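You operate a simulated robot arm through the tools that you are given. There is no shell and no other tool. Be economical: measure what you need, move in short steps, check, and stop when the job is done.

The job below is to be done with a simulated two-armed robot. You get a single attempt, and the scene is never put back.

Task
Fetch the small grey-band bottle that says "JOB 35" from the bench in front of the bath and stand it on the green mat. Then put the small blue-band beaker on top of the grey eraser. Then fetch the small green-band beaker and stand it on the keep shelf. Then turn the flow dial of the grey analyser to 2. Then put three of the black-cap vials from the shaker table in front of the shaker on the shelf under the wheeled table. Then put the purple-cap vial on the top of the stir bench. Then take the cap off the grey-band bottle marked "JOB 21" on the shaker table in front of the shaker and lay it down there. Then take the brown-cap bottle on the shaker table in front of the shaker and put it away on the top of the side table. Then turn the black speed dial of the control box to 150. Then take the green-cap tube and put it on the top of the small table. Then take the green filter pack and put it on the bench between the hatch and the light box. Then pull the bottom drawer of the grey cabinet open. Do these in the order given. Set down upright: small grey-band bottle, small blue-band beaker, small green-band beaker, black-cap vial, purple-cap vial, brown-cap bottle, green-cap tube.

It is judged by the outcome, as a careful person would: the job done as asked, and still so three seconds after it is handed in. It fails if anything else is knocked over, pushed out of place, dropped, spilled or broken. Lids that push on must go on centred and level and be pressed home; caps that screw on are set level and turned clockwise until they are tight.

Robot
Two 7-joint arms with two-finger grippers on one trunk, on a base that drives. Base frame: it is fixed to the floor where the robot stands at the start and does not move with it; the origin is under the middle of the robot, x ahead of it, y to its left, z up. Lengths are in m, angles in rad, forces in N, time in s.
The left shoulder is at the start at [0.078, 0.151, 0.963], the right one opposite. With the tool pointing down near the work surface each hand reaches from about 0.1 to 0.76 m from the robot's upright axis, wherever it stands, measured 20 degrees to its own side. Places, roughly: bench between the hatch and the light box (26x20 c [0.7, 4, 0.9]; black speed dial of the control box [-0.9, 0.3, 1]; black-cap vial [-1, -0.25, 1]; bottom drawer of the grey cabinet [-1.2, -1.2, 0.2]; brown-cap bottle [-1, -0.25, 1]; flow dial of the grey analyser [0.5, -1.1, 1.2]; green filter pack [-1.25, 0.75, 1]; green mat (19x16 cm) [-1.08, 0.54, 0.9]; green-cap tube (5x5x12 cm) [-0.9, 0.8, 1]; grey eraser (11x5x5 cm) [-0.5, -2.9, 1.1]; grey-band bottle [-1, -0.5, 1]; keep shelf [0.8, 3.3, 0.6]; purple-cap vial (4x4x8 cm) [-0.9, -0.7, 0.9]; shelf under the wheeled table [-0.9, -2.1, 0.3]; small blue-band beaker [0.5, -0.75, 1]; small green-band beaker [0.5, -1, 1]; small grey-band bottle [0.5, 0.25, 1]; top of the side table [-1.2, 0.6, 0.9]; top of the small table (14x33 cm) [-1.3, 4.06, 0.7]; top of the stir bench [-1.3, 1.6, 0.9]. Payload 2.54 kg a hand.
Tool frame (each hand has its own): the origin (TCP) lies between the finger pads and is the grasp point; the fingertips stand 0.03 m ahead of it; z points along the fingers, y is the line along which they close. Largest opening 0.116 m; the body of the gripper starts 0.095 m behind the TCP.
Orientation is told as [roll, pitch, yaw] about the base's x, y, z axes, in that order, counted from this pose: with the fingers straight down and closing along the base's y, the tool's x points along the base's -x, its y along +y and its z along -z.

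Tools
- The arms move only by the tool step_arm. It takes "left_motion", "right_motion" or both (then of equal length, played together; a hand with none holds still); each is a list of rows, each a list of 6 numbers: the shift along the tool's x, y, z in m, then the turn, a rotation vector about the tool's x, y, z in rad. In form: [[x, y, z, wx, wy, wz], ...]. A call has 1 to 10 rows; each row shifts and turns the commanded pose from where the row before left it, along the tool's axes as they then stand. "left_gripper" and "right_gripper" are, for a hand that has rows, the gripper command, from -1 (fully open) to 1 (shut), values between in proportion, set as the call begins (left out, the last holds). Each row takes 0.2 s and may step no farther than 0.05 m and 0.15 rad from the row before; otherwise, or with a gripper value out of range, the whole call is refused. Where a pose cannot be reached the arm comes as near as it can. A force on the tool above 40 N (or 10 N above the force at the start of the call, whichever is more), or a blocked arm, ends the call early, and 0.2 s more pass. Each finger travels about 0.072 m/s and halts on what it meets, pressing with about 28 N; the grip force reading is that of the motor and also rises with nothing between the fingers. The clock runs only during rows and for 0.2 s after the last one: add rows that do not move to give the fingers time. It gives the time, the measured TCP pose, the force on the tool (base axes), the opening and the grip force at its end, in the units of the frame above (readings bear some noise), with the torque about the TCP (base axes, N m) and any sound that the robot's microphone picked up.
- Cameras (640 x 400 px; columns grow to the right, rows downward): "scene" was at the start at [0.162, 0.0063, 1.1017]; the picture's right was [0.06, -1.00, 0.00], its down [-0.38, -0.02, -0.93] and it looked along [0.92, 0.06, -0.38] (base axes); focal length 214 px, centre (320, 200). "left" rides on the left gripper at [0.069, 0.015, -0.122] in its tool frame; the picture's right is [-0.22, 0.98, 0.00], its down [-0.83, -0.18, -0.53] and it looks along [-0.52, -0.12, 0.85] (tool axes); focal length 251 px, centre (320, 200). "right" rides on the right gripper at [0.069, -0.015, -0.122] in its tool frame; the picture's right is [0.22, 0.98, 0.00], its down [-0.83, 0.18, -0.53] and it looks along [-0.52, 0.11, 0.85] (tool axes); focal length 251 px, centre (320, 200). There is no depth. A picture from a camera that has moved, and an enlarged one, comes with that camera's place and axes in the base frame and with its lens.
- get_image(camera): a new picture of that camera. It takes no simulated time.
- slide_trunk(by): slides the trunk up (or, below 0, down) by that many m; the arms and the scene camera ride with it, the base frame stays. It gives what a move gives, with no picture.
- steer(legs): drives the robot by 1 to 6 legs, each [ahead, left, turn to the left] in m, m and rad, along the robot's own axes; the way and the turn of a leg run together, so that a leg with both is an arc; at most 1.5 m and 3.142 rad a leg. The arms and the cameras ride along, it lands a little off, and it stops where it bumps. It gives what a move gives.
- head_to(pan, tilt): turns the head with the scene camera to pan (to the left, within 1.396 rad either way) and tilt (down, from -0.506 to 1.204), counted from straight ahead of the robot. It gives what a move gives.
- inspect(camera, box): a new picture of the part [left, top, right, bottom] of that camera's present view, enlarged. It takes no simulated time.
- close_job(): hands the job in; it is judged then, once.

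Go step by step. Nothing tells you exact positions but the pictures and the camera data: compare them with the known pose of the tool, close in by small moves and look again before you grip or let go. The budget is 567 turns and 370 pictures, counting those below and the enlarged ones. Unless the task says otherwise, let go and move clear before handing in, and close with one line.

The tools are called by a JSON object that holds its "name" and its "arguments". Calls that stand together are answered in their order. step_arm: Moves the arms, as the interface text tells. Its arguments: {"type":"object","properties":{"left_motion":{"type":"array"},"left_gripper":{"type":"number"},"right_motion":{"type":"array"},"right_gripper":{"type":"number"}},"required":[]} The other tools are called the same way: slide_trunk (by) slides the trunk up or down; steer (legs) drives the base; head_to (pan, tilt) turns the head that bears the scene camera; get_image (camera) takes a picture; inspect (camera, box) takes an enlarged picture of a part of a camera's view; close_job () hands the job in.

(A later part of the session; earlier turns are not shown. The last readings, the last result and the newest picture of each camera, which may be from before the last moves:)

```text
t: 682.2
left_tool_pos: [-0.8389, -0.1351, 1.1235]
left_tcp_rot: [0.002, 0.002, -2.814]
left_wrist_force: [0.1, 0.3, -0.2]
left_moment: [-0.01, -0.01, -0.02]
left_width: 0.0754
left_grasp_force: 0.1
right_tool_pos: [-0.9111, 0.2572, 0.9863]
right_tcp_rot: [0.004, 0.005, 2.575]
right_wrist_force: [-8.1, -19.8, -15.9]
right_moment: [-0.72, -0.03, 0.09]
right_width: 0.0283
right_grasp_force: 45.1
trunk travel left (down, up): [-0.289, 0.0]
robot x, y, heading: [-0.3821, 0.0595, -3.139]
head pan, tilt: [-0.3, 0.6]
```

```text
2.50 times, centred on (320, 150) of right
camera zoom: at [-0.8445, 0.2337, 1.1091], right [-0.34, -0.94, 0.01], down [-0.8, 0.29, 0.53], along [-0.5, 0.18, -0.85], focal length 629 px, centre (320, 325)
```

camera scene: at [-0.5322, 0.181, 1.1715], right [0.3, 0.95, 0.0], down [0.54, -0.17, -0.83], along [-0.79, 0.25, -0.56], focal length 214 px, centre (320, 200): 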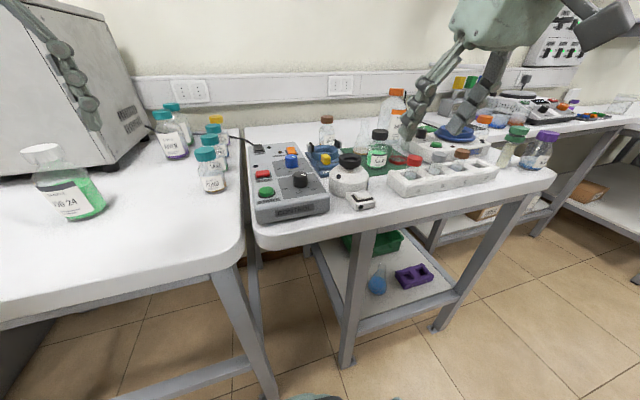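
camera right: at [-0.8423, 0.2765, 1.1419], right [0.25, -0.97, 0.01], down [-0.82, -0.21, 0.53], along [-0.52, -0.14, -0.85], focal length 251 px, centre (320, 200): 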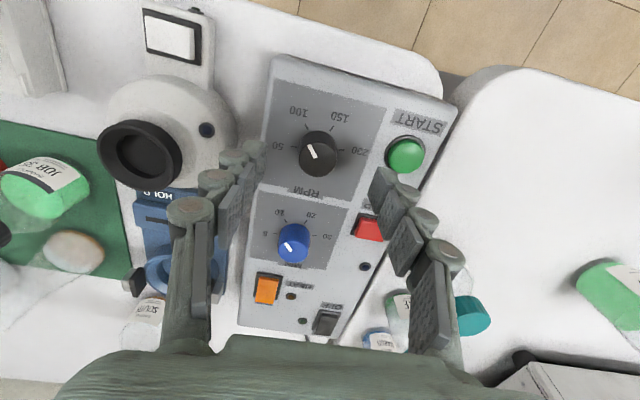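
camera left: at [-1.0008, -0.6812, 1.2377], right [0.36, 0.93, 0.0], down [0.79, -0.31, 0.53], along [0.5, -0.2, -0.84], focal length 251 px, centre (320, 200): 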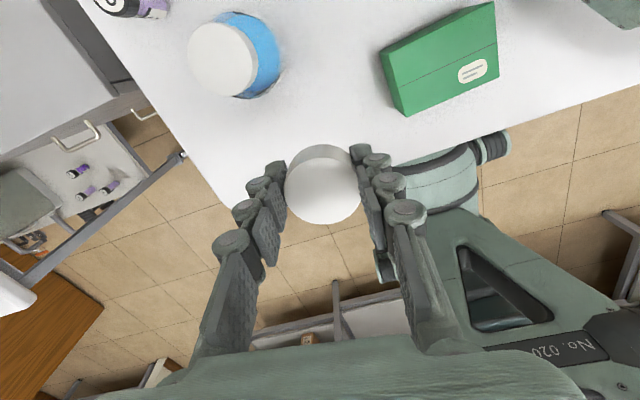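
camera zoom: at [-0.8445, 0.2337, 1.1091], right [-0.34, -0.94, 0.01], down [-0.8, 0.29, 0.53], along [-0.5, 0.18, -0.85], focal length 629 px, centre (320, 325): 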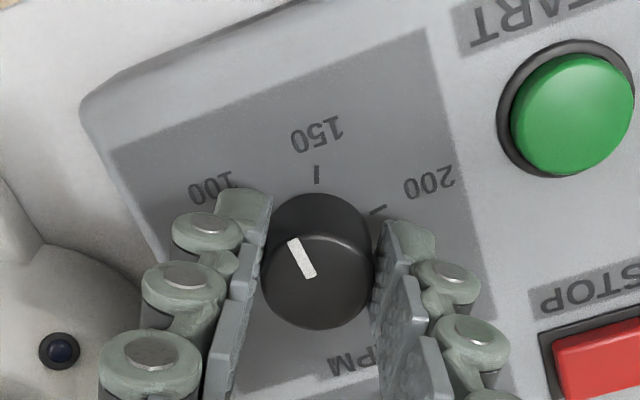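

{"name": "step_arm", "arguments": {"right_motion": [[0.0011, 0.0017, 0.001, 0, 0, 0.09], [0, 0, 0, 0, 0, 0.09], [0, 0, 0, 0, 0, 0.09], [0, 0, 0, 0, 0, 0.09], [0, 0, 0, 0, 0, 0.09], [0, 0, 0, 0, 0, 0]]}}

{"name": "inspect", "arguments": {"camera": "right", "box": [220, 70, 420, 230]}}

```text
t: 683.6
left_tool_pos: [-0.8403, -0.1353, 1.1242]
left_tcp_rot: [0.003, 0.001, -2.814]
left_wrist_force: [0.0, -0.1, 0.2]
left_moment: [0.01, 0.01, 0.01]
left_width: 0.0754
left_grasp_force: 0.1
right_tool_pos: [-0.9109, 0.2568, 0.9878]
right_tcp_rot: [0.004, 0.005, 2.122]
right_wrist_force: [-14.4, -16.5, -1.8]
right_moment: [-0.17, 0.43, 0.11]
right_width: 0.028
right_grasp_force: 44.9
trunk travel left (down, up): [-0.289, 0.0]
robot x, y, heading: [-0.3854, 0.0606, -3.142]
head pan, tilt: [-0.3, 0.6]
```

```text
2.50 times, centred on (320, 150) of right
camera zoom: at [-0.8622, 0.2058, 1.1089], right [-0.72, -0.69, 0.01], down [-0.59, 0.61, 0.53], along [-0.37, 0.38, -0.85], focal length 629 px, centre (320, 325)
```

zoom: 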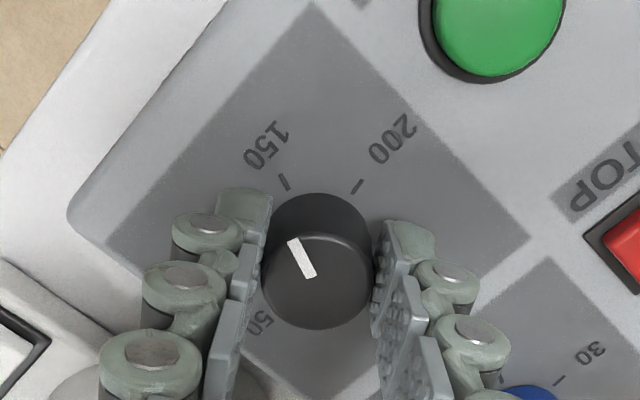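

The 150 tick now sits exactly where the 100 tick was relative to the pointer. Releasing and lifting off to verify.

{"name": "step_arm", "arguments": {"right_motion": [[0, 0, 0, 0, 0, 0], [0, 0, 0, 0, 0, 0], [0, 0, 0, 0, 0, 0], [0, 0, -0.03, 0, 0, 0], [0, 0, -0.04, 0, 0, 0], [0, 0, -0.04, 0, 0, 0]], "right_gripper": -0.2}}

{"name": "inspect", "arguments": {"camera": "right", "box": [240, 60, 400, 200]}}

```text
t: 685.0
left_tool_pos: [-0.8366, -0.1337, 1.1246]
left_tcp_rot: [0.002, 0.0, -2.813]
left_wrist_force: [-0.6, -0.1, 0.7]
left_moment: [0.01, 0.02, 0.0]
left_width: 0.0753
left_grasp_force: 0.0
right_tool_pos: [-0.907, 0.2593, 1.094]
right_tcp_rot: [0.0, 0.004, 2.124]
right_wrist_force: [-0.3, -0.5, -0.2]
right_moment: [-0.03, 0.01, -0.01]
right_width: 0.0698
right_grasp_force: 0.1
trunk travel left (down, up): [-0.289, 0.0]
robot x, y, heading: [-0.3835, 0.0522, -3.138]
head pan, tilt: [-0.3, 0.6]
```

```text
2.86 times, centred on (320, 130) of right
camera zoom: at [-0.8581, 0.2091, 1.2173], right [-0.72, -0.7, 0.0], down [-0.59, 0.61, 0.53], along [-0.37, 0.38, -0.85], focal length 718 px, centre (320, 400)
```

zoom: 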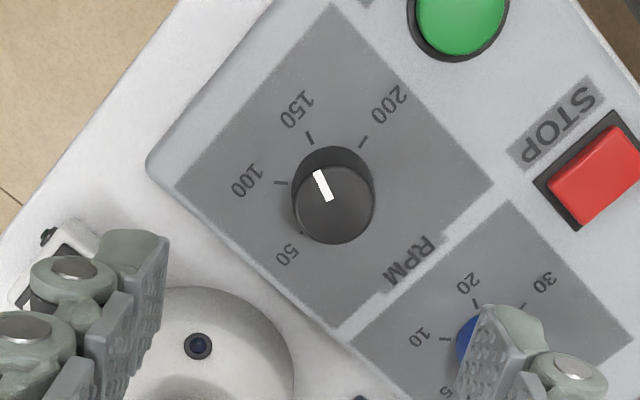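

The dial reads 150. Next is the green-cap tube, so I'm resetting the right hand to the 20° tilt and moving in front of it.

{"name": "step_arm", "arguments": {"right_motion": [[0, 0, -0.02, 0, 0, -0.15], [0, 0, 0, 0, 0, -0.15], [0, 0, 0, 0, 0, -0.15], [0, 0, 0, 0, 0, -0.15], [0, 0, 0, 0, 0, -0.15], [0, 0, 0, 0, 0, -0.15], [0, 0, 0, 0, 0, -0.118], [0, 0, 0, 0, -0.117, 0], [0, 0, 0, 0, -0.117, 0], [0, 0, 0, 0, -0.117, 0]], "right_gripper": 0.0}}

{"name": "steer", "arguments": {"legs": [[-0.1, 0, 0], [0, -0.6, 0]]}}

{"name": "get_image", "arguments": {"camera": "right"}}

```text
t: 687.2
left_tool_pos: [-0.8379, -0.132, 1.1259]
left_tcp_rot: [0.001, -0.001, -2.814]
left_wrist_force: [0.4, 0.0, 0.2]
left_moment: [0.02, 0.03, 0.05]
left_width: 0.0755
left_grasp_force: 0.1
right_tool_pos: [-0.9105, 0.2584, 1.1155]
right_tcp_rot: [0.005, -0.352, 3.14]
right_wrist_force: [0.1, -0.7, 0.0]
right_moment: [-0.01, -0.01, 0.0]
right_width: 0.0582
right_grasp_force: 0.0
trunk travel left (down, up): [-0.289, 0.0]
robot x, y, heading: [-0.3841, 0.0534, -3.142]
head pan, tilt: [-0.3, 0.6]
```

```text
t: 694.2
left_tool_pos: [-0.7361, 0.4626, 1.1249]
left_tcp_rot: [0.002, -0.001, -2.813]
left_wrist_force: [0.5, -0.6, -1.0]
left_moment: [0.02, 0.02, 0.01]
left_width: 0.0756
left_grasp_force: 0.1
right_tool_pos: [-0.8084, 0.8546, 1.1152]
right_tcp_rot: [0.006, -0.349, 3.141]
right_wrist_force: [-0.4, -0.1, 0.0]
right_moment: [-0.01, -0.02, 0.02]
right_width: 0.058
right_grasp_force: 0.2
trunk travel left (down, up): [-0.289, 0.0]
robot x, y, heading: [-0.2811, 0.6522, -3.142]
head pan, tilt: [-0.3, 0.6]
```

```text
94 pictures are left
camera right: at [-0.7029, 0.8704, 1.2067], right [0.2, -0.98, -0.07], down [-0.59, -0.18, 0.79], along [-0.78, -0.12, -0.61], focal length 251 px, centre (320, 200)
```

right: 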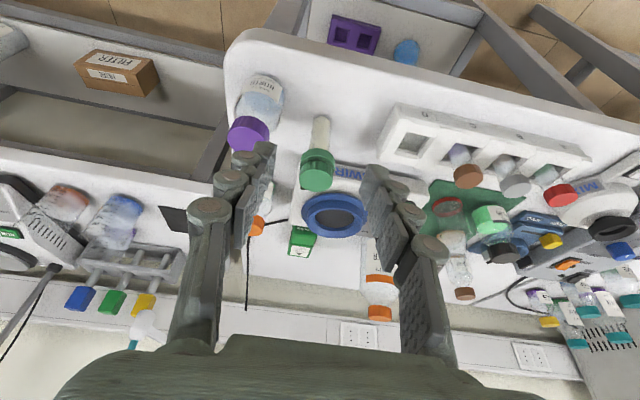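

{"name": "step_arm", "arguments": {"right_motion": [[-0.023, 0.0025, 0.0315, 0, 0, 0], [-0.023, 0.0025, 0.0315, 0, 0, 0], [-0.023, 0.0025, 0.0315, 0, 0, 0], [0, 0, 0, 0, 0, 0]]}}

{"name": "get_image", "arguments": {"camera": "right"}}

```text
t: 695.2
left_tool_pos: [-0.7362, 0.4618, 1.1247]
left_tcp_rot: [0.002, -0.001, -2.814]
left_wrist_force: [0.6, 0.1, -0.5]
left_moment: [0.02, 0.01, -0.02]
left_width: 0.0754
left_grasp_force: 0.1
right_tool_pos: [-0.9028, 0.8463, 1.0513]
right_tcp_rot: [0.006, -0.351, 3.14]
right_wrist_force: [0.0, -0.4, -0.1]
right_moment: [0.02, 0.01, 0.01]
right_width: 0.0577
right_grasp_force: 0.2
trunk travel left (down, up): [-0.289, 0.0]
robot x, y, heading: [-0.2789, 0.6524, -3.145]
head pan, tilt: [-0.3, 0.6]
```

```text
93 pictures are left
camera right: at [-0.7964, 0.8621, 1.1414], right [0.2, -0.98, -0.07], down [-0.59, -0.18, 0.79], along [-0.78, -0.12, -0.61], focal length 251 px, centre (320, 200)
```

right: 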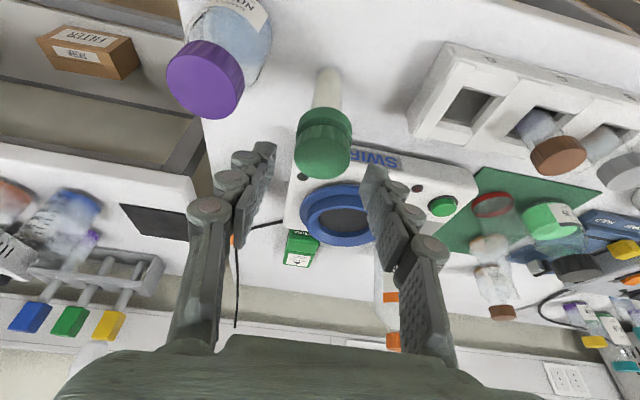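

{"name": "step_arm", "arguments": {"right_motion": [[-0.0066, 0, 0.0024, 0, 0, 0], [0.0103, 0, 0.0282, 0, 0, 0], [0.0103, 0, 0.0282, 0, 0, 0], [0, 0, 0, 0, 0, 0]]}}

{"name": "get_image", "arguments": {"camera": "right"}}

```text
t: 696.2
left_tool_pos: [-0.7368, 0.4617, 1.1256]
left_tcp_rot: [0.002, -0.002, -2.813]
left_wrist_force: [-0.1, -0.5, 0.6]
left_moment: [0.01, -0.01, 0.02]
left_width: 0.0753
left_grasp_force: 0.2
right_tool_pos: [-0.9126, 0.848, 0.9906]
right_tcp_rot: [0.004, -0.35, 3.14]
right_wrist_force: [0.6, 0.1, -0.2]
right_moment: [0.03, 0.0, 0.01]
right_width: 0.0579
right_grasp_force: 0.1
trunk travel left (down, up): [-0.289, 0.0]
robot x, y, heading: [-0.2818, 0.6515, -3.142]
head pan, tilt: [-0.3, 0.6]
```

```text
92 pictures are left
camera right: at [-0.8057, 0.8637, 1.0811], right [0.2, -0.98, -0.07], down [-0.59, -0.18, 0.79], along [-0.78, -0.12, -0.61], focal length 251 px, centre (320, 200)
```

right: 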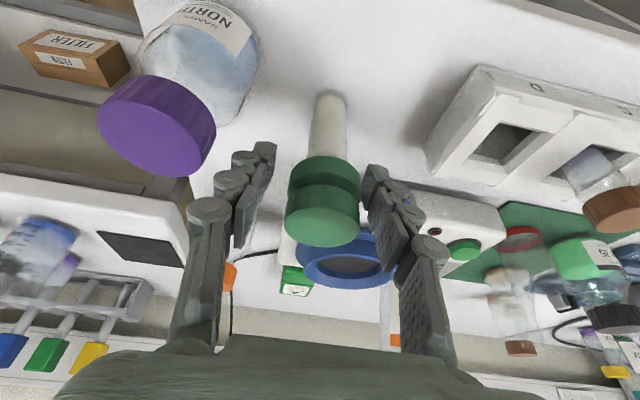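

{"name": "step_arm", "arguments": {"right_motion": [[0.006, -0.001, 0.0165, 0, 0, 0], [0.006, 0, 0.0165, 0, 0, 0], [0, 0, 0, 0, 0, 0]]}}

{"name": "step_arm", "arguments": {"right_motion": [[0, 0, 0, 0, 0, 0], [0, 0, 0, 0, 0, 0], [0, 0, 0, 0, 0, 0], [0, 0, 0, 0, 0, 0]], "right_gripper": 1}}

{"name": "get_image", "arguments": {"camera": "right"}}

```text
t: 697.0
left_tool_pos: [-0.7359, 0.4615, 1.1254]
left_tcp_rot: [0.002, -0.001, -2.812]
left_wrist_force: [0.4, 0.6, -0.1]
left_moment: [0.0, 0.0, 0.03]
left_width: 0.0753
left_grasp_force: 0.0
right_tool_pos: [-0.9106, 0.8467, 0.9548]
right_tcp_rot: [0.006, -0.35, 3.139]
right_wrist_force: [-0.3, -0.5, 0.2]
right_moment: [0.02, -0.01, 0.01]
right_width: 0.0578
right_grasp_force: 0.0
trunk travel left (down, up): [-0.289, 0.0]
robot x, y, heading: [-0.2807, 0.6537, -3.138]
head pan, tilt: [-0.3, 0.6]
```

```text
t: 698.0
left_tool_pos: [-0.7369, 0.4618, 1.1242]
left_tcp_rot: [-0.001, -0.002, -2.813]
left_wrist_force: [-0.5, 0.4, 0.0]
left_moment: [0.04, -0.02, 0.0]
left_width: 0.0754
left_grasp_force: 0.0
right_tool_pos: [-0.9114, 0.8471, 0.955]
right_tcp_rot: [0.005, -0.35, 3.138]
right_wrist_force: [0.3, 0.2, 0.3]
right_moment: [-0.04, -0.02, 0.0]
right_width: 0.0378
right_grasp_force: 28.1
trunk travel left (down, up): [-0.289, 0.0]
robot x, y, heading: [-0.2825, 0.6521, -3.141]
head pan, tilt: [-0.3, 0.6]
```

```text
91 pictures are left
camera right: at [-0.8056, 0.8631, 1.0466], right [0.2, -0.98, -0.07], down [-0.59, -0.18, 0.79], along [-0.78, -0.12, -0.62], focal length 251 px, centre (320, 200)
```

right: 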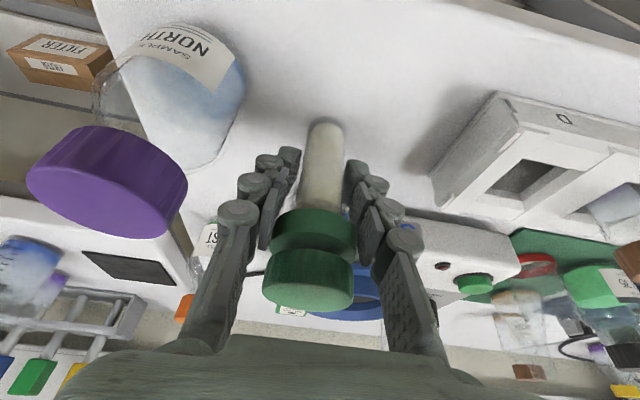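

Tube gripped. Lifting and driving toward the small table.

{"name": "step_arm", "arguments": {"right_motion": [[-0.0034, 0, -0.0094, 0, 0, 0], [-0.0137, 0, -0.0376, 0, 0, 0], [-0.0137, 0, -0.0376, 0, 0, 0], [-0.0137, 0, -0.0376, 0, 0, 0], [-0.0137, 0, -0.0376, 0, 0, 0], [0.0376, 0, -0.0137, 0, 0, 0], [0.0376, 0, -0.0137, 0, 0, 0], [0.0376, 0, -0.0137, 0, 0, 0], [0, 0, 0, 0, 0, 0]]}}

{"name": "steer", "arguments": {"legs": [[-0.15, 0, 0], [0, -1.0, 0], [0, -1.0, 0], [0, -0.9, 0]]}}

{"name": "head_to", "arguments": {"pan": -0.2, "tilt": 0.5}}

{"name": "get_image", "arguments": {"camera": "scene"}}

```text
t: 700.0
left_tool_pos: [-0.7378, 0.4626, 1.1247]
left_tcp_rot: [0.001, -0.001, -2.814]
left_wrist_force: [-0.6, 0.1, 0.6]
left_moment: [0.0, 0.0, 0.01]
left_width: 0.0756
left_grasp_force: 0.0
right_tool_pos: [-0.7896, 0.8462, 1.125]
right_tcp_rot: [0.005, -0.349, 3.138]
right_wrist_force: [-0.6, 0.3, -0.5]
right_moment: [-0.03, 0.0, 0.0]
right_width: 0.0381
right_grasp_force: 28.0
trunk travel left (down, up): [-0.289, 0.0]
robot x, y, heading: [-0.2808, 0.6559, -3.149]
head pan, tilt: [-0.3, 0.6]
```

```text
t: 729.1
left_tool_pos: [-0.6176, 3.3764, 1.1259]
left_tcp_rot: [0.002, -0.003, -2.811]
left_wrist_force: [0.7, 0.0, 0.0]
left_moment: [-0.02, 0.02, 0.04]
left_width: 0.0754
left_grasp_force: 0.0
right_tool_pos: [-0.6729, 3.761, 1.1253]
right_tcp_rot: [0.006, -0.349, -3.139]
right_wrist_force: [0.1, 0.6, -1.6]
right_moment: [0.03, 0.04, -0.01]
right_width: 0.0376
right_grasp_force: 27.7
trunk travel left (down, up): [-0.289, 0.0]
robot x, y, heading: [-0.1627, 3.5683, -3.137]
head pan, tilt: [-0.3, 0.6]
```

```text
t: 729.8
left_tool_pos: [-0.6183, 3.3749, 1.125]
left_tcp_rot: [0.001, -0.001, -2.81]
left_wrist_force: [-1.2, 1.5, 0.3]
left_moment: [0.03, 0.0, -0.02]
left_width: 0.0754
left_grasp_force: 0.2
right_tool_pos: [-0.6713, 3.7597, 1.1256]
right_tcp_rot: [0.006, -0.35, -3.141]
right_wrist_force: [-0.1, 0.3, -0.1]
right_moment: [0.04, 0.04, 0.01]
right_width: 0.0375
right_grasp_force: 27.7
trunk travel left (down, up): [-0.289, 0.0]
robot x, y, heading: [-0.1632, 3.5661, -3.138]
head pan, tilt: [-0.201, 0.499]
```

```text
90 pictures are left
camera scene: at [-0.3193, 3.5845, 1.1804], right [0.2, 0.98, 0.0], down [0.47, -0.09, -0.88], along [-0.86, 0.17, -0.48], focal length 214 px, centre (320, 200)
```

scene: 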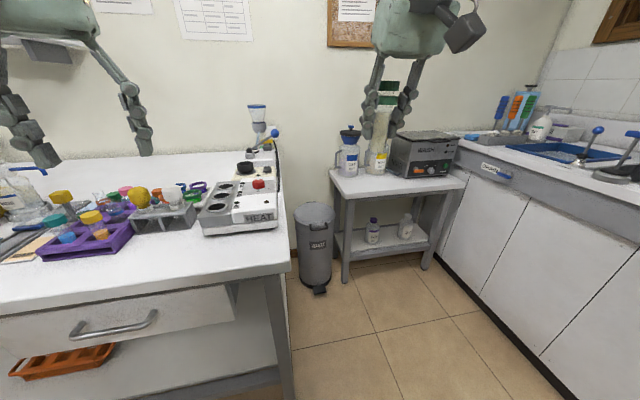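

{"name": "inspect", "arguments": {"camera": "scene", "box": [310, 110, 480, 220]}}

```text
3.64 times, centred on (395, 165) of scene
camera zoom: at [-0.3193, 3.5845, 1.1804], right [0.2, 0.98, 0.0], down [0.47, -0.09, -0.88], along [-0.86, 0.17, -0.48], focal length 780 px, centre (47, 327)
```

zoom: 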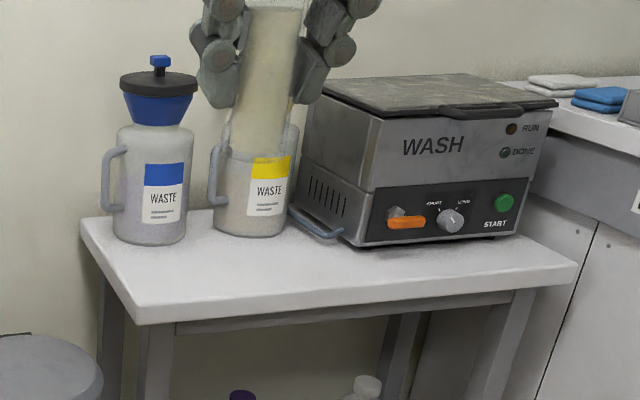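

The small table's front strip is free, centred near (-1.28, 4.06). I'll move to (−0.62, 4.0), turned slightly left, and then lower the trunk.

{"name": "steer", "arguments": {"legs": [[0, -0.44, 0], [0.44, 0, 0], [0, 0, 0.12]]}}

{"name": "slide_trunk", "arguments": {"by": -0.16}}

{"name": "get_image", "arguments": {"camera": "right"}}

{"name": "get_image", "arguments": {"camera": "scene"}}

```text
t: 737.5
left_tool_pos: [-1.0349, 3.771, 1.1245]
left_tcp_rot: [0.001, -0.002, -2.695]
left_wrist_force: [0.0, 0.8, -0.1]
left_moment: [0.0, -0.02, 0.0]
left_width: 0.0756
left_grasp_force: 0.0
right_tool_pos: [-1.1326, 4.145, 1.1252]
right_tcp_rot: [0.003, -0.35, -3.025]
right_wrist_force: [-0.4, -0.5, -1.4]
right_moment: [0.02, 0.0, -0.02]
right_width: 0.0378
right_grasp_force: 28.0
trunk travel left (down, up): [-0.289, 0.0]
robot x, y, heading: [-0.6059, 4.0136, -3.025]
head pan, tilt: [-0.201, 0.499]
```

```text
t: 739.3
left_tool_pos: [-1.0358, 3.7714, 0.9663]
left_tcp_rot: [0.002, -0.001, -2.694]
left_wrist_force: [-0.5, -0.5, 0.6]
left_moment: [0.03, -0.03, 0.01]
left_width: 0.0755
left_grasp_force: 0.1
right_tool_pos: [-1.1326, 4.1473, 0.9658]
right_tcp_rot: [0.006, -0.349, -3.023]
right_wrist_force: [0.1, 0.6, -0.3]
right_moment: [-0.02, 0.04, 0.0]
right_width: 0.0378
right_grasp_force: 28.1
trunk travel left (down, up): [-0.129, 0.16]
robot x, y, heading: [-0.6062, 4.0116, -3.021]
head pan, tilt: [-0.201, 0.499]
```

```text
88 pictures are left
camera right: at [-1.0287, 4.1751, 1.0568], right [0.32, -0.95, -0.07], down [-0.57, -0.25, 0.79], along [-0.76, -0.21, -0.62], focal length 251 px, centre (320, 200)
```

right: 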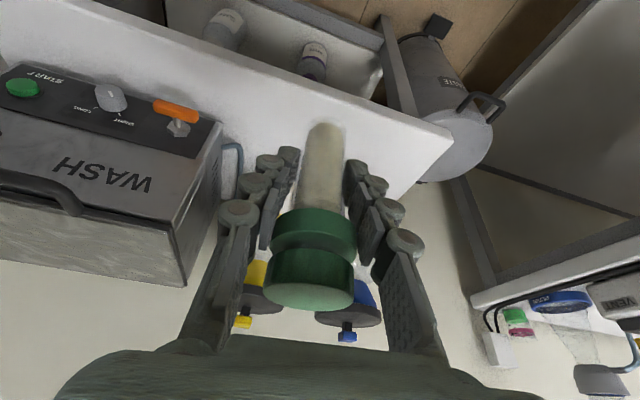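

```text
87 pictures are left
camera scene: at [-0.7619, 4.0123, 1.0205], right [0.08, 1.0, 0.0], down [0.48, -0.04, -0.88], along [-0.88, 0.07, -0.48], focal length 214 px, centre (320, 200)
```

scene: 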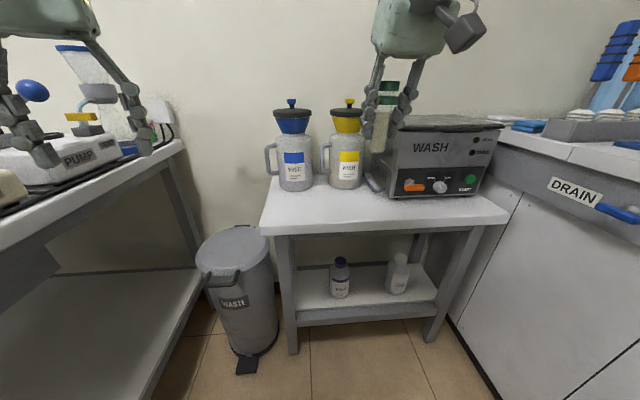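

{"name": "step_arm", "arguments": {"right_motion": [[-0.0362, 0.012, 0.0132, 0, 0, 0], [-0.0362, 0.012, 0.0132, 0, 0, 0], [-0.0362, 0.012, 0.0132, 0, 0, 0], [-0.0362, 0.012, 0.0132, 0, 0, 0], [0.0137, 0, 0.0376, 0, 0, 0], [0.0137, 0, 0.0376, 0, 0, 0], [0.0137, 0, 0.0376, 0, 0, 0], [0, 0, 0, 0, 0, 0]]}}

{"name": "get_image", "arguments": {"camera": "right"}}

{"name": "get_image", "arguments": {"camera": "scene"}}

```text
t: 741.1
left_tool_pos: [-1.036, 3.7723, 0.9648]
left_tcp_rot: [0.003, -0.002, -2.695]
left_wrist_force: [0.1, 0.8, 0.3]
left_moment: [-0.01, 0.02, -0.03]
left_width: 0.0755
left_grasp_force: 0.0
right_tool_pos: [-1.2562, 4.0984, 0.8402]
right_tcp_rot: [0.006, -0.351, -3.026]
right_wrist_force: [0.3, -0.9, -0.6]
right_moment: [0.0, 0.0, -0.02]
right_width: 0.0379
right_grasp_force: 28.4
right hand out of reach, approached as far as the arm can: row 4
trunk travel left (down, up): [-0.129, 0.16]
robot x, y, heading: [-0.6064, 4.0092, -3.024]
head pan, tilt: [-0.201, 0.499]
```

```text
86 pictures are left
camera right: at [-1.1526, 4.1278, 0.9311], right [0.32, -0.95, -0.07], down [-0.57, -0.25, 0.79], along [-0.76, -0.21, -0.61], focal length 251 px, centre (320, 200)
```

right: 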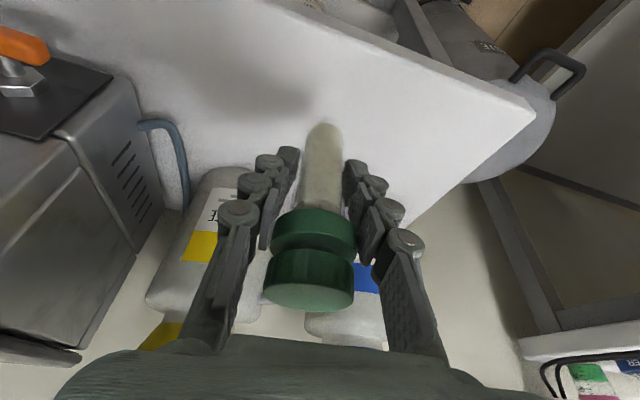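

```text
85 pictures are left
camera scene: at [-0.762, 4.0123, 1.0204], right [0.08, 1.0, 0.0], down [0.48, -0.04, -0.88], along [-0.88, 0.07, -0.48], focal length 214 px, centre (320, 200)
```

scene: 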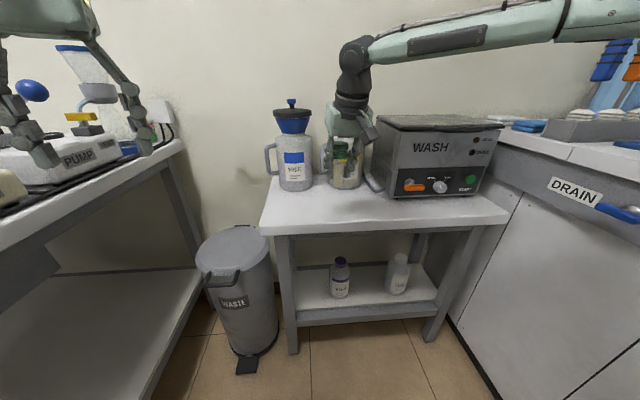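

{"name": "step_arm", "arguments": {"right_motion": [[0.0137, 0, 0.0376, 0, 0, 0], [0.0086, 0, 0.0235, 0, 0, 0], [0, 0, 0, 0, 0, 0]]}}

{"name": "step_arm", "arguments": {"right_motion": [[0.0017, 0, 0.0047, 0, 0, 0], [0, 0, 0, 0, 0, 0]]}}

{"name": "step_arm", "arguments": {"right_motion": [[0.0014, 0, 0.0038, 0, 0, 0], [0, 0, 0, 0, 0, 0]]}}

{"name": "get_image", "arguments": {"camera": "right"}}

```text
t: 741.9
left_tool_pos: [-1.0349, 3.7716, 0.9643]
left_tcp_rot: [0.001, 0.0, -2.694]
left_wrist_force: [0.0, -0.4, 0.0]
left_moment: [-0.02, 0.01, -0.01]
left_width: 0.0755
left_grasp_force: 0.0
right_tool_pos: [-1.2591, 4.0995, 0.7741]
right_tcp_rot: [0.005, -0.348, -3.026]
right_wrist_force: [0.5, 0.1, -0.3]
right_moment: [-0.01, 0.02, -0.01]
right_width: 0.0376
right_grasp_force: 28.0
trunk travel left (down, up): [-0.129, 0.16]
robot x, y, heading: [-0.6085, 4.0115, -3.022]
head pan, tilt: [-0.201, 0.499]
```

```text
t: 742.5
left_tool_pos: [-1.035, 3.7709, 0.9645]
left_tcp_rot: [0.001, -0.003, -2.693]
left_wrist_force: [-0.3, 0.1, 0.0]
left_moment: [0.01, 0.01, -0.04]
left_width: 0.0753
left_grasp_force: 0.0
right_tool_pos: [-1.2589, 4.0981, 0.7702]
right_tcp_rot: [0.005, -0.35, -3.025]
right_wrist_force: [-0.1, -0.7, -0.7]
right_moment: [-0.02, 0.0, -0.03]
right_width: 0.0378
right_grasp_force: 28.2
trunk travel left (down, up): [-0.129, 0.16]
robot x, y, heading: [-0.6038, 4.0123, -3.022]
head pan, tilt: [-0.201, 0.499]
```

```text
t: 743.1
left_tool_pos: [-1.0354, 3.7719, 0.9644]
left_tcp_rot: [0.002, -0.001, -2.695]
left_wrist_force: [0.6, 0.5, 0.5]
left_moment: [0.02, -0.02, 0.01]
left_width: 0.0754
left_grasp_force: 0.2
right_tool_pos: [-1.2578, 4.0986, 0.7665]
right_tcp_rot: [0.006, -0.349, -3.024]
right_wrist_force: [0.2, 0.4, -1.3]
right_moment: [0.01, 0.02, -0.05]
right_width: 0.0379
right_grasp_force: 27.9
trunk travel left (down, up): [-0.129, 0.16]
robot x, y, heading: [-0.6007, 4.0131, -3.028]
head pan, tilt: [-0.201, 0.499]
```

```text
84 pictures are left
camera right: at [-1.1538, 4.1267, 0.8577], right [0.32, -0.95, -0.07], down [-0.57, -0.25, 0.79], along [-0.76, -0.21, -0.62], focal length 251 px, centre (320, 200)
```

right: 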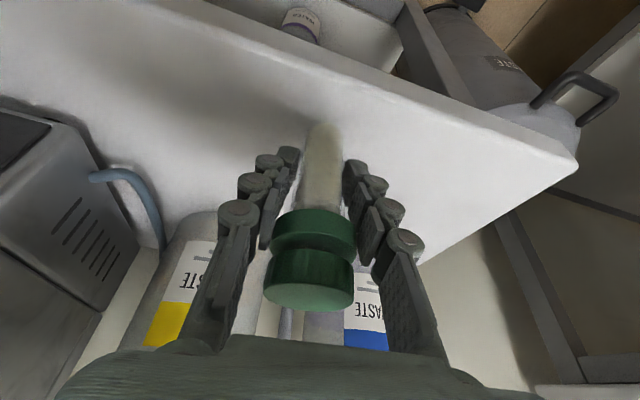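

{"name": "step_arm", "arguments": {"right_motion": [[0.0017, 0, 0.0047, 0, 0, 0], [0, 0, 0, 0, 0, 0]]}}

{"name": "step_arm", "arguments": {"right_motion": [[0.0014, 0, 0.0038, 0, 0, 0], [0, 0, 0, 0, 0, 0]]}}

{"name": "step_arm", "arguments": {"right_motion": [[0.0014, 0, 0.0038, 0, 0, 0], [0, 0, 0, 0, 0, 0]]}}

```text
t: 743.7
left_tool_pos: [-1.0348, 3.771, 0.9638]
left_tcp_rot: [0.003, -0.002, -2.695]
left_wrist_force: [0.3, -0.3, -0.4]
left_moment: [-0.02, 0.0, 0.02]
left_width: 0.0754
left_grasp_force: 0.1
right_tool_pos: [-1.2584, 4.098, 0.7617]
right_tcp_rot: [0.004, -0.35, -3.027]
right_wrist_force: [0.4, -1.4, -1.2]
right_moment: [0.03, 0.0, 0.01]
right_width: 0.038
right_grasp_force: 27.6
trunk travel left (down, up): [-0.129, 0.16]
robot x, y, heading: [-0.6064, 4.015, -3.025]
head pan, tilt: [-0.201, 0.499]
```

```text
t: 744.3
left_tool_pos: [-1.0353, 3.7712, 0.9654]
left_tcp_rot: [0.001, -0.002, -2.694]
left_wrist_force: [0.0, 0.2, -0.2]
left_moment: [-0.01, 0.01, -0.01]
left_width: 0.0754
left_grasp_force: 0.2
right_tool_pos: [-1.256, 4.097, 0.7569]
right_tcp_rot: [0.005, -0.349, -3.023]
right_wrist_force: [-0.3, -0.2, -0.6]
right_moment: [-0.03, 0.01, 0.0]
right_width: 0.0377
right_grasp_force: 27.7
trunk travel left (down, up): [-0.129, 0.16]
robot x, y, heading: [-0.6046, 4.0124, -3.023]
head pan, tilt: [-0.201, 0.499]
```

```text
t: 744.9
left_tool_pos: [-1.034, 3.7725, 0.9663]
left_tcp_rot: [0.002, -0.002, -2.694]
left_wrist_force: [0.7, -0.3, 0.1]
left_moment: [0.03, 0.01, -0.02]
left_width: 0.0754
left_grasp_force: 0.1
right_tool_pos: [-1.256, 4.0973, 0.7562]
right_tcp_rot: [0.005, -0.355, -3.025]
right_wrist_force: [1.4, 0.7, 12.0]
right_moment: [0.21, -0.06, -0.02]
right_width: 0.0378
right_grasp_force: 28.1
trunk travel left (down, up): [-0.129, 0.16]
robot x, y, heading: [-0.6075, 4.0123, -3.025]
head pan, tilt: [-0.201, 0.499]
```

Contact. Release, lift and check.

{"name": "step_arm", "arguments": {"right_motion": [[0, 0, 0, 0, 0, 0], [0, 0, 0, 0, 0, 0], [0, 0, 0, 0, 0, 0], [-0.0069, 0, -0.0188, 0, 0, 0], [-0.0137, 0, -0.0376, 0, 0, 0], [-0.0137, 0, -0.0376, 0, 0, 0], [-0.0137, 0, -0.0376, 0, 0, 0], [-0.0137, 0, -0.0376, 0, 0, 0], [0, 0, 0, 0, 0, 0]], "right_gripper": -0.1}}

{"name": "step_arm", "arguments": {"right_motion": [[0.0376, 0, -0.0137, 0, 0, 0], [0.0376, 0, -0.0137, 0, 0, 0], [0.0376, 0, -0.0137, 0, 0, 0], [0.0376, 0, -0.0137, 0, 0, 0], [0, 0, 0, 0, 0, 0]]}}

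{"name": "inspect", "arguments": {"camera": "scene", "box": [240, 80, 440, 240]}}

```text
t: 746.9
left_tool_pos: [-1.0341, 3.771, 0.9652]
left_tcp_rot: [0.003, -0.001, -2.695]
left_wrist_force: [0.6, -0.4, 0.4]
left_moment: [0.01, 0.01, -0.02]
left_width: 0.0754
left_grasp_force: 0.0
right_tool_pos: [-1.2543, 4.099, 0.9335]
right_tcp_rot: [0.005, -0.351, -3.025]
right_wrist_force: [-0.2, 0.0, -0.1]
right_moment: [0.03, 0.0, 0.03]
right_width: 0.0636
right_grasp_force: 0.0
trunk travel left (down, up): [-0.129, 0.16]
robot x, y, heading: [-0.6039, 4.0134, -3.024]
head pan, tilt: [-0.201, 0.499]
```

```text
t: 748.1
left_tool_pos: [-1.035, 3.7708, 0.9647]
left_tcp_rot: [0.002, 0.0, -2.694]
left_wrist_force: [-0.5, 0.0, -0.6]
left_moment: [0.02, 0.02, -0.01]
left_width: 0.0752
left_grasp_force: 0.0
right_tool_pos: [-1.0956, 4.1168, 0.9346]
right_tcp_rot: [0.005, -0.348, -3.028]
right_wrist_force: [-0.6, 0.2, 0.6]
right_moment: [0.01, -0.01, 0.0]
right_width: 0.0638
right_grasp_force: 0.0
trunk travel left (down, up): [-0.129, 0.16]
robot x, y, heading: [-0.6036, 4.009, -3.022]
head pan, tilt: [-0.201, 0.499]
```

```text
2.50 times, centred on (340, 160) of scene
camera zoom: at [-0.7619, 4.0123, 1.0204], right [0.08, 1.0, 0.0], down [0.48, -0.04, -0.88], along [-0.88, 0.07, -0.48], focal length 536 px, centre (270, 300)
```

zoom: 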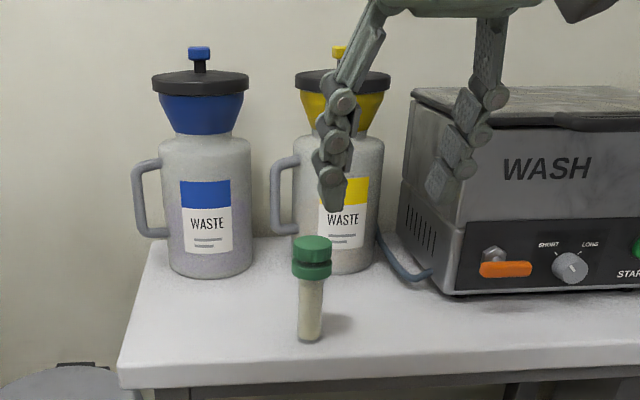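

The tube stands on the small table. Next is the green filter pack. Raising and driving back to the side table.

{"name": "slide_trunk", "arguments": {"by": 0.16}}

{"name": "steer", "arguments": {"legs": [[-0.46, 0, 0], [0, 0, -0.12], [0, 1.1, 0], [0, 1.1, 0], [0, 1.1, 0]]}}

{"name": "step_arm", "arguments": {"right_motion": [[0, 0, 0, 0, 0, 0]], "right_gripper": -0.6}}

{"name": "get_image", "arguments": {"camera": "scene"}}

```text
t: 750.0
left_tool_pos: [-1.0343, 3.7707, 1.1248]
left_tcp_rot: [0.002, 0.0, -2.695]
left_wrist_force: [0.0, 0.0, -0.2]
left_moment: [-0.01, -0.03, 0.0]
left_width: 0.0752
left_grasp_force: 0.1
right_tool_pos: [-1.0943, 4.1179, 1.0948]
right_tcp_rot: [0.004, -0.35, -3.025]
right_wrist_force: [0.3, 0.1, 0.7]
right_moment: [0.01, -0.02, 0.0]
right_width: 0.0638
right_grasp_force: 0.1
trunk travel left (down, up): [-0.289, 0.0]
robot x, y, heading: [-0.6089, 4.011, -3.023]
head pan, tilt: [-0.201, 0.499]
```

```text
t: 784.2
left_tool_pos: [-0.4844, 0.5969, 1.1238]
left_tcp_rot: [0.003, 0.0, -2.742]
left_wrist_force: [0.4, -1.7, 0.6]
left_moment: [0.0, 0.01, 0.02]
left_width: 0.0754
left_grasp_force: 0.1
right_tool_pos: [-0.5277, 0.9456, 1.0945]
right_tcp_rot: [0.007, -0.349, -3.073]
right_wrist_force: [0.3, 0.6, 0.3]
right_moment: [-0.03, -0.02, 0.0]
right_width: 0.0641
right_grasp_force: 0.1
trunk travel left (down, up): [-0.289, 0.0]
robot x, y, heading: [-0.0399, 0.8204, -3.07]
head pan, tilt: [-0.201, 0.499]
```

```text
t: 784.6
left_tool_pos: [-0.484, 0.5968, 1.1251]
left_tcp_rot: [0.001, -0.001, -2.742]
left_wrist_force: [-1.6, -0.4, 0.8]
left_moment: [0.0, 0.02, -0.03]
left_width: 0.0753
left_grasp_force: 0.0
right_tool_pos: [-0.5284, 0.945, 1.0945]
right_tcp_rot: [0.005, -0.35, -3.072]
right_wrist_force: [0.2, 0.9, -0.2]
right_moment: [0.02, 0.02, -0.04]
right_width: 0.0931
right_grasp_force: 0.1
trunk travel left (down, up): [-0.289, 0.0]
robot x, y, heading: [-0.0474, 0.8184, -3.068]
head pan, tilt: [-0.201, 0.499]
```

```text
82 pictures are left
camera scene: at [-0.2003, 0.8246, 1.1804], right [0.13, 0.99, 0.0], down [0.47, -0.06, -0.88], along [-0.87, 0.11, -0.48], focal length 214 px, centre (320, 200)
```

scene: 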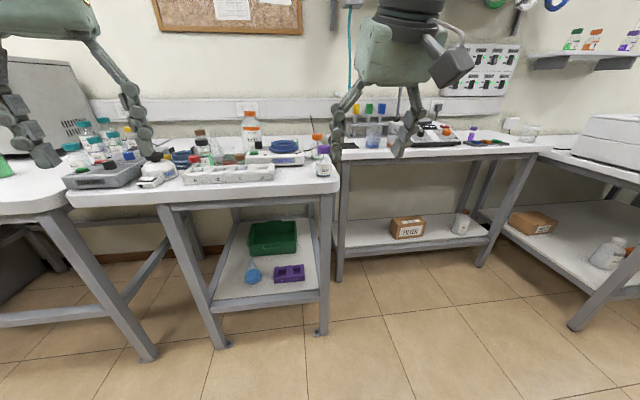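

{"name": "steer", "arguments": {"legs": [[0, 0, -0.073], [0, 0.19, 0], [0.42, 0, 0]]}}

{"name": "get_image", "arguments": {"camera": "right"}}

```text
t: 789.7
left_tool_pos: [-0.9137, 0.4302, 1.125]
left_tcp_rot: [0.004, -0.003, -2.811]
left_wrist_force: [0.0, -0.2, -1.2]
left_moment: [0.05, -0.01, 0.04]
left_width: 0.0754
left_grasp_force: 0.1
right_tool_pos: [-0.9332, 0.7817, 1.0942]
right_tcp_rot: [0.005, -0.347, -3.139]
right_wrist_force: [0.1, -0.4, 0.6]
right_moment: [-0.01, -0.03, 0.0]
right_width: 0.0928
right_grasp_force: 0.0
trunk travel left (down, up): [-0.289, 0.0]
robot x, y, heading: [-0.4598, 0.622, -3.138]
head pan, tilt: [-0.201, 0.499]
```

```text
81 pictures are left
camera right: at [-0.8272, 0.798, 1.1854], right [0.2, -0.98, -0.07], down [-0.59, -0.18, 0.79], along [-0.78, -0.12, -0.62], focal length 251 px, centre (320, 200)
```

right: 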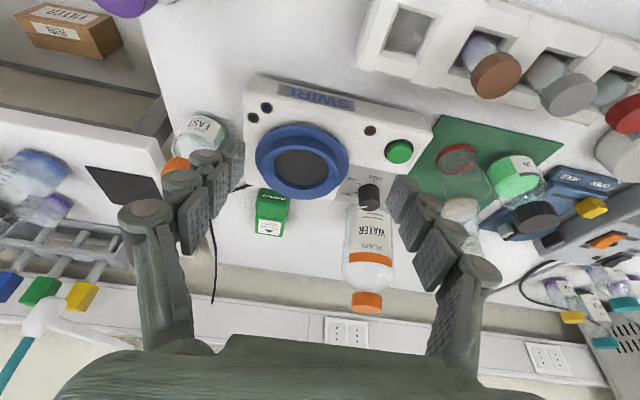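

{"name": "step_arm", "arguments": {"right_motion": [[-0.0376, -0.009, 0.0137, 0, 0, 0], [-0.0376, -0.009, 0.0137, 0, 0, 0], [-0.0376, -0.009, 0.0137, 0, 0, 0], [-0.0376, -0.009, 0.0137, 0, 0, 0], [-0.0376, -0.009, 0.0137, 0, 0, 0], [0, 0, 0, 0, 0, 0]]}}

{"name": "get_image", "arguments": {"camera": "right"}}

```text
t: 791.1
left_tool_pos: [-0.9137, 0.4317, 1.1242]
left_tcp_rot: [0.003, -0.001, -2.807]
left_wrist_force: [0.2, 0.7, 0.0]
left_moment: [-0.01, 0.0, -0.02]
left_width: 0.0753
left_grasp_force: 0.0
right_tool_pos: [-1.133, 0.8275, 1.0989]
right_tcp_rot: [0.005, -0.349, -3.14]
right_wrist_force: [-0.6, -0.1, 0.5]
right_moment: [0.04, -0.01, 0.03]
right_width: 0.0931
right_grasp_force: 0.0
trunk travel left (down, up): [-0.289, 0.0]
robot x, y, heading: [-0.4584, 0.6209, -3.136]
head pan, tilt: [-0.201, 0.499]
```

```text
80 pictures are left
camera right: at [-1.0261, 0.8432, 1.1892], right [0.2, -0.98, -0.07], down [-0.59, -0.18, 0.79], along [-0.78, -0.12, -0.61], focal length 251 px, centre (320, 200)
```

right: 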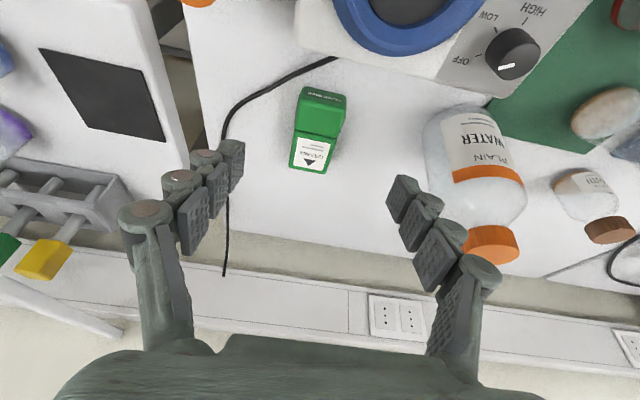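

The pack is an upright box at about (-1.21, 0.825), top z≈0.985. Moving over it in steps.

{"name": "step_arm", "arguments": {"right_motion": [[0.0154, 0, 0.0423, 0, 0, 0], [-0.0376, 0.002, 0.0137, 0, 0, 0], [-0.0348, 0, 0.0127, 0, 0, 0], [0.0086, 0, 0.0235, 0, 0, 0], [0, 0, 0, 0, 0, 0]], "right_gripper": -0.4}}

{"name": "get_image", "arguments": {"camera": "right"}}

```text
t: 792.3
left_tool_pos: [-0.9132, 0.4309, 1.1252]
left_tcp_rot: [0.002, -0.001, -2.808]
left_wrist_force: [-0.4, 0.5, 0.6]
left_moment: [0.0, 0.0, 0.01]
left_width: 0.0754
left_grasp_force: 0.0
right_tool_pos: [-1.1796, 0.8368, 1.0184]
right_tcp_rot: [0.008, -0.351, -3.141]
right_wrist_force: [0.7, -0.1, -0.7]
right_moment: [0.01, 0.01, 0.0]
right_width: 0.081
right_grasp_force: 0.0
right hand out of reach, approached as far as the arm can: row 2, 3
trunk travel left (down, up): [-0.289, 0.0]
robot x, y, heading: [-0.4594, 0.6201, -3.137]
head pan, tilt: [-0.201, 0.499]
```

```text
79 pictures are left
camera right: at [-1.0722, 0.8534, 1.1091], right [0.2, -0.98, -0.07], down [-0.59, -0.18, 0.79], along [-0.78, -0.12, -0.61], focal length 251 px, centre (320, 200)
```

right: 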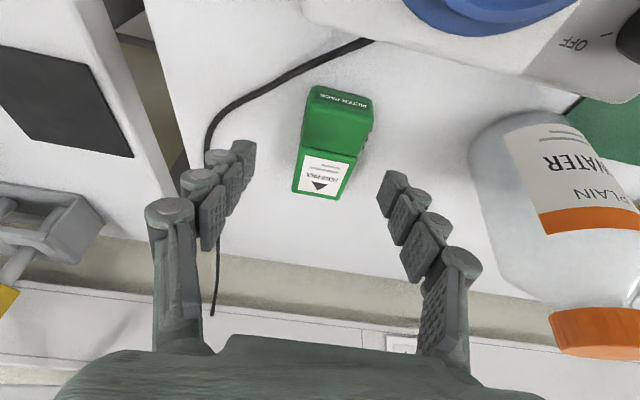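

The pack is actually lying flat: x -1.184 to -1.288, y≈0.823, top z 0.93. I'll edge the base 2.5 cm closer, and go lower and forward.

{"name": "steer", "arguments": {"legs": [[0.025, 0, 0]]}}

{"name": "step_arm", "arguments": {"right_motion": [[0.0103, 0.007, 0.0282, 0, 0, 0], [-0.0188, 0.006, 0.0069, 0, 0, 0], [0, 0, 0, 0, 0, 0]]}}

{"name": "get_image", "arguments": {"camera": "right"}}

```text
t: 793.1
left_tool_pos: [-0.938, 0.4302, 1.1248]
left_tcp_rot: [0.002, 0.0, -2.81]
left_wrist_force: [-0.1, -0.1, -1.0]
left_moment: [-0.01, -0.04, -0.03]
left_width: 0.0752
left_grasp_force: 0.1
right_tool_pos: [-1.2045, 0.8373, 1.0178]
right_tcp_rot: [0.007, -0.35, -3.14]
right_wrist_force: [-0.5, 0.3, -0.5]
right_moment: [-0.02, -0.01, -0.01]
right_width: 0.0814
right_grasp_force: 0.0
trunk travel left (down, up): [-0.289, 0.0]
robot x, y, heading: [-0.4808, 0.6199, -3.135]
head pan, tilt: [-0.201, 0.499]
```

```text
t: 794.0
left_tool_pos: [-0.9376, 0.4297, 1.1256]
left_tcp_rot: [0.002, -0.002, -2.81]
left_wrist_force: [0.1, 0.0, -0.3]
left_moment: [0.02, 0.01, 0.0]
left_width: 0.0754
left_grasp_force: 0.0
right_tool_pos: [-1.2101, 0.8272, 0.9872]
right_tcp_rot: [0.005, -0.354, -3.139]
right_wrist_force: [-0.1, 0.6, -0.5]
right_moment: [0.01, 0.06, 0.04]
right_width: 0.0813
right_grasp_force: 0.0
right hand out of reach, approached as far as the arm can: row 2
trunk travel left (down, up): [-0.289, 0.0]
robot x, y, heading: [-0.4849, 0.62, -3.135]
head pan, tilt: [-0.201, 0.499]
```

```text
78 pictures are left
camera right: at [-1.1028, 0.8438, 1.0789], right [0.2, -0.98, -0.07], down [-0.59, -0.18, 0.79], along [-0.78, -0.12, -0.61], focal length 251 px, centre (320, 200)
```

right: 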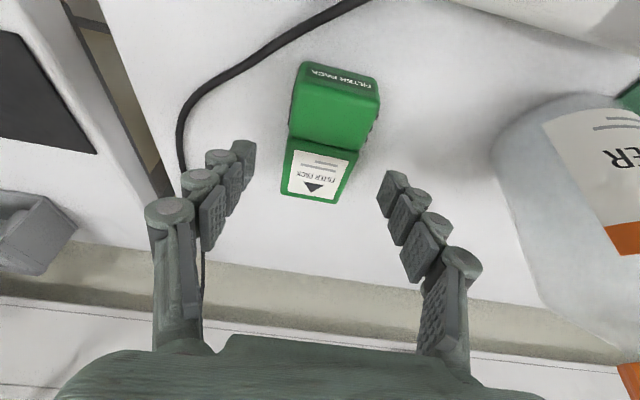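

{"name": "step_arm", "arguments": {"right_motion": [[0.006, 0.003, 0.024, 0, 0, 0], [0.006, 0, 0.02, 0, 0, 0], [0, 0, 0, 0, 0, 0]]}}

{"name": "get_image", "arguments": {"camera": "right"}}

```text
t: 794.8
left_tool_pos: [-0.9371, 0.4303, 1.1239]
left_tcp_rot: [0.0, -0.002, -2.81]
left_wrist_force: [-0.2, 0.1, 0.0]
left_moment: [0.0, 0.0, -0.06]
left_width: 0.0754
left_grasp_force: 0.1
right_tool_pos: [-1.2114, 0.827, 0.9445]
right_tcp_rot: [0.008, -0.35, -3.139]
right_wrist_force: [0.0, -0.2, -0.2]
right_moment: [0.01, -0.02, -0.01]
right_width: 0.0812
right_grasp_force: 0.0
trunk travel left (down, up): [-0.289, 0.0]
robot x, y, heading: [-0.4826, 0.6219, -3.14]
head pan, tilt: [-0.201, 0.499]
```

```text
77 pictures are left
camera right: at [-1.1055, 0.8438, 1.0351], right [0.21, -0.98, -0.07], down [-0.59, -0.18, 0.79], along [-0.78, -0.12, -0.61], focal length 251 px, centre (320, 200)
```

right: 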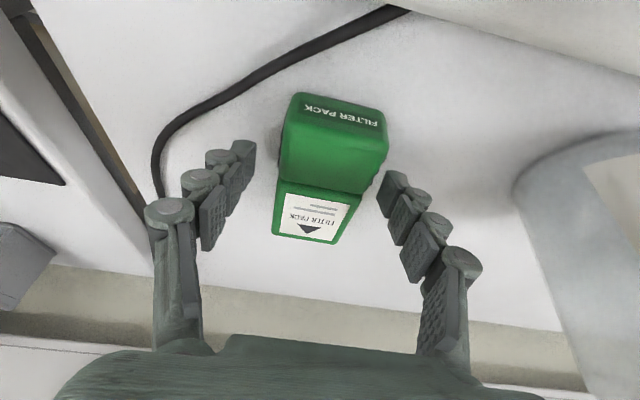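

{"name": "step_arm", "arguments": {"right_motion": [[0, 0, 0, 0, 0, 0], [0, 0.006, 0, 0, 0, 0], [0, 0, 0, 0, 0, 0]], "right_gripper": -0.75}}

{"name": "get_image", "arguments": {"camera": "right"}}

```text
t: 795.5
left_tool_pos: [-0.9383, 0.4298, 1.1257]
left_tcp_rot: [0.001, -0.002, -2.811]
left_wrist_force: [-0.6, -0.4, 0.4]
left_moment: [-0.02, 0.02, -0.02]
left_width: 0.0751
left_grasp_force: 0.1
right_tool_pos: [-1.2112, 0.823, 0.9439]
right_tcp_rot: [0.007, -0.353, -3.14]
right_wrist_force: [-0.5, 0.0, 0.4]
right_moment: [-0.02, 0.03, -0.02]
right_width: 0.1014
right_grasp_force: 0.1
right hand out of reach, approached as far as the arm can: row 2
trunk travel left (down, up): [-0.289, 0.0]
robot x, y, heading: [-0.4877, 0.6194, -3.135]
head pan, tilt: [-0.201, 0.499]
```

```text
76 pictures are left
camera right: at [-1.103, 0.8394, 1.0343], right [0.21, -0.98, -0.07], down [-0.59, -0.18, 0.79], along [-0.78, -0.12, -0.61], focal length 251 px, centre (320, 200)
```

right: 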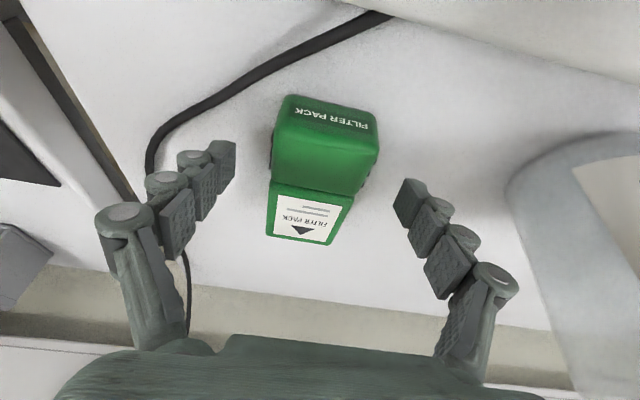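

{"name": "step_arm", "arguments": {"right_motion": [[0, 0, 0.002, 0, 0, 0], [0, 0, 0, 0, 0, 0], [0, 0, 0, 0, 0, 0], [0, 0, 0, 0, 0, 0]], "right_gripper": 1}}

{"name": "step_arm", "arguments": {"right_motion": [[-0.0034, 0, -0.0094, 0, 0, 0], [-0.0086, 0, -0.0235, 0, 0, 0], [0.012, 0, -0.025, 0, 0, 0], [0.012, 0, -0.03, 0, 0, 0], [0, 0, 0, 0, 0, 0]]}}

{"name": "get_image", "arguments": {"camera": "right"}}

```text
t: 796.5
left_tool_pos: [-0.9366, 0.4304, 1.1253]
left_tcp_rot: [0.002, -0.002, -2.809]
left_wrist_force: [-0.6, -0.2, 0.6]
left_moment: [-0.02, -0.02, -0.01]
left_width: 0.0757
left_grasp_force: 0.0
right_tool_pos: [-1.2093, 0.8232, 0.9423]
right_tcp_rot: [0.007, -0.35, -3.139]
right_wrist_force: [-0.1, -0.4, 1.2]
right_moment: [-0.08, 0.04, 0.02]
right_width: 0.0553
right_grasp_force: 27.7
trunk travel left (down, up): [-0.289, 0.0]
robot x, y, heading: [-0.4846, 0.6218, -3.137]
head pan, tilt: [-0.201, 0.499]
```

```text
t: 797.8
left_tool_pos: [-0.9379, 0.4304, 1.1257]
left_tcp_rot: [0.002, -0.002, -2.809]
left_wrist_force: [0.5, 0.1, 0.9]
left_moment: [0.01, -0.02, -0.01]
left_width: 0.0754
left_grasp_force: 0.1
right_tool_pos: [-1.1677, 0.8235, 1.0196]
right_tcp_rot: [0.005, -0.349, -3.139]
right_wrist_force: [0.2, -0.7, -0.6]
right_moment: [0.01, -0.08, 0.0]
right_width: 0.0554
right_grasp_force: 28.0
trunk travel left (down, up): [-0.289, 0.0]
robot x, y, heading: [-0.4817, 0.6188, -3.137]
head pan, tilt: [-0.201, 0.499]
```

```text
75 pictures are left
camera right: at [-1.0616, 0.8393, 1.1101], right [0.2, -0.98, -0.07], down [-0.59, -0.18, 0.78], along [-0.78, -0.12, -0.62], focal length 251 px, centre (320, 200)
```

right: 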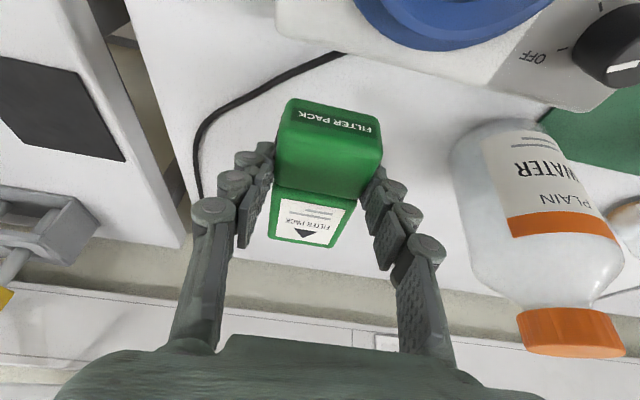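

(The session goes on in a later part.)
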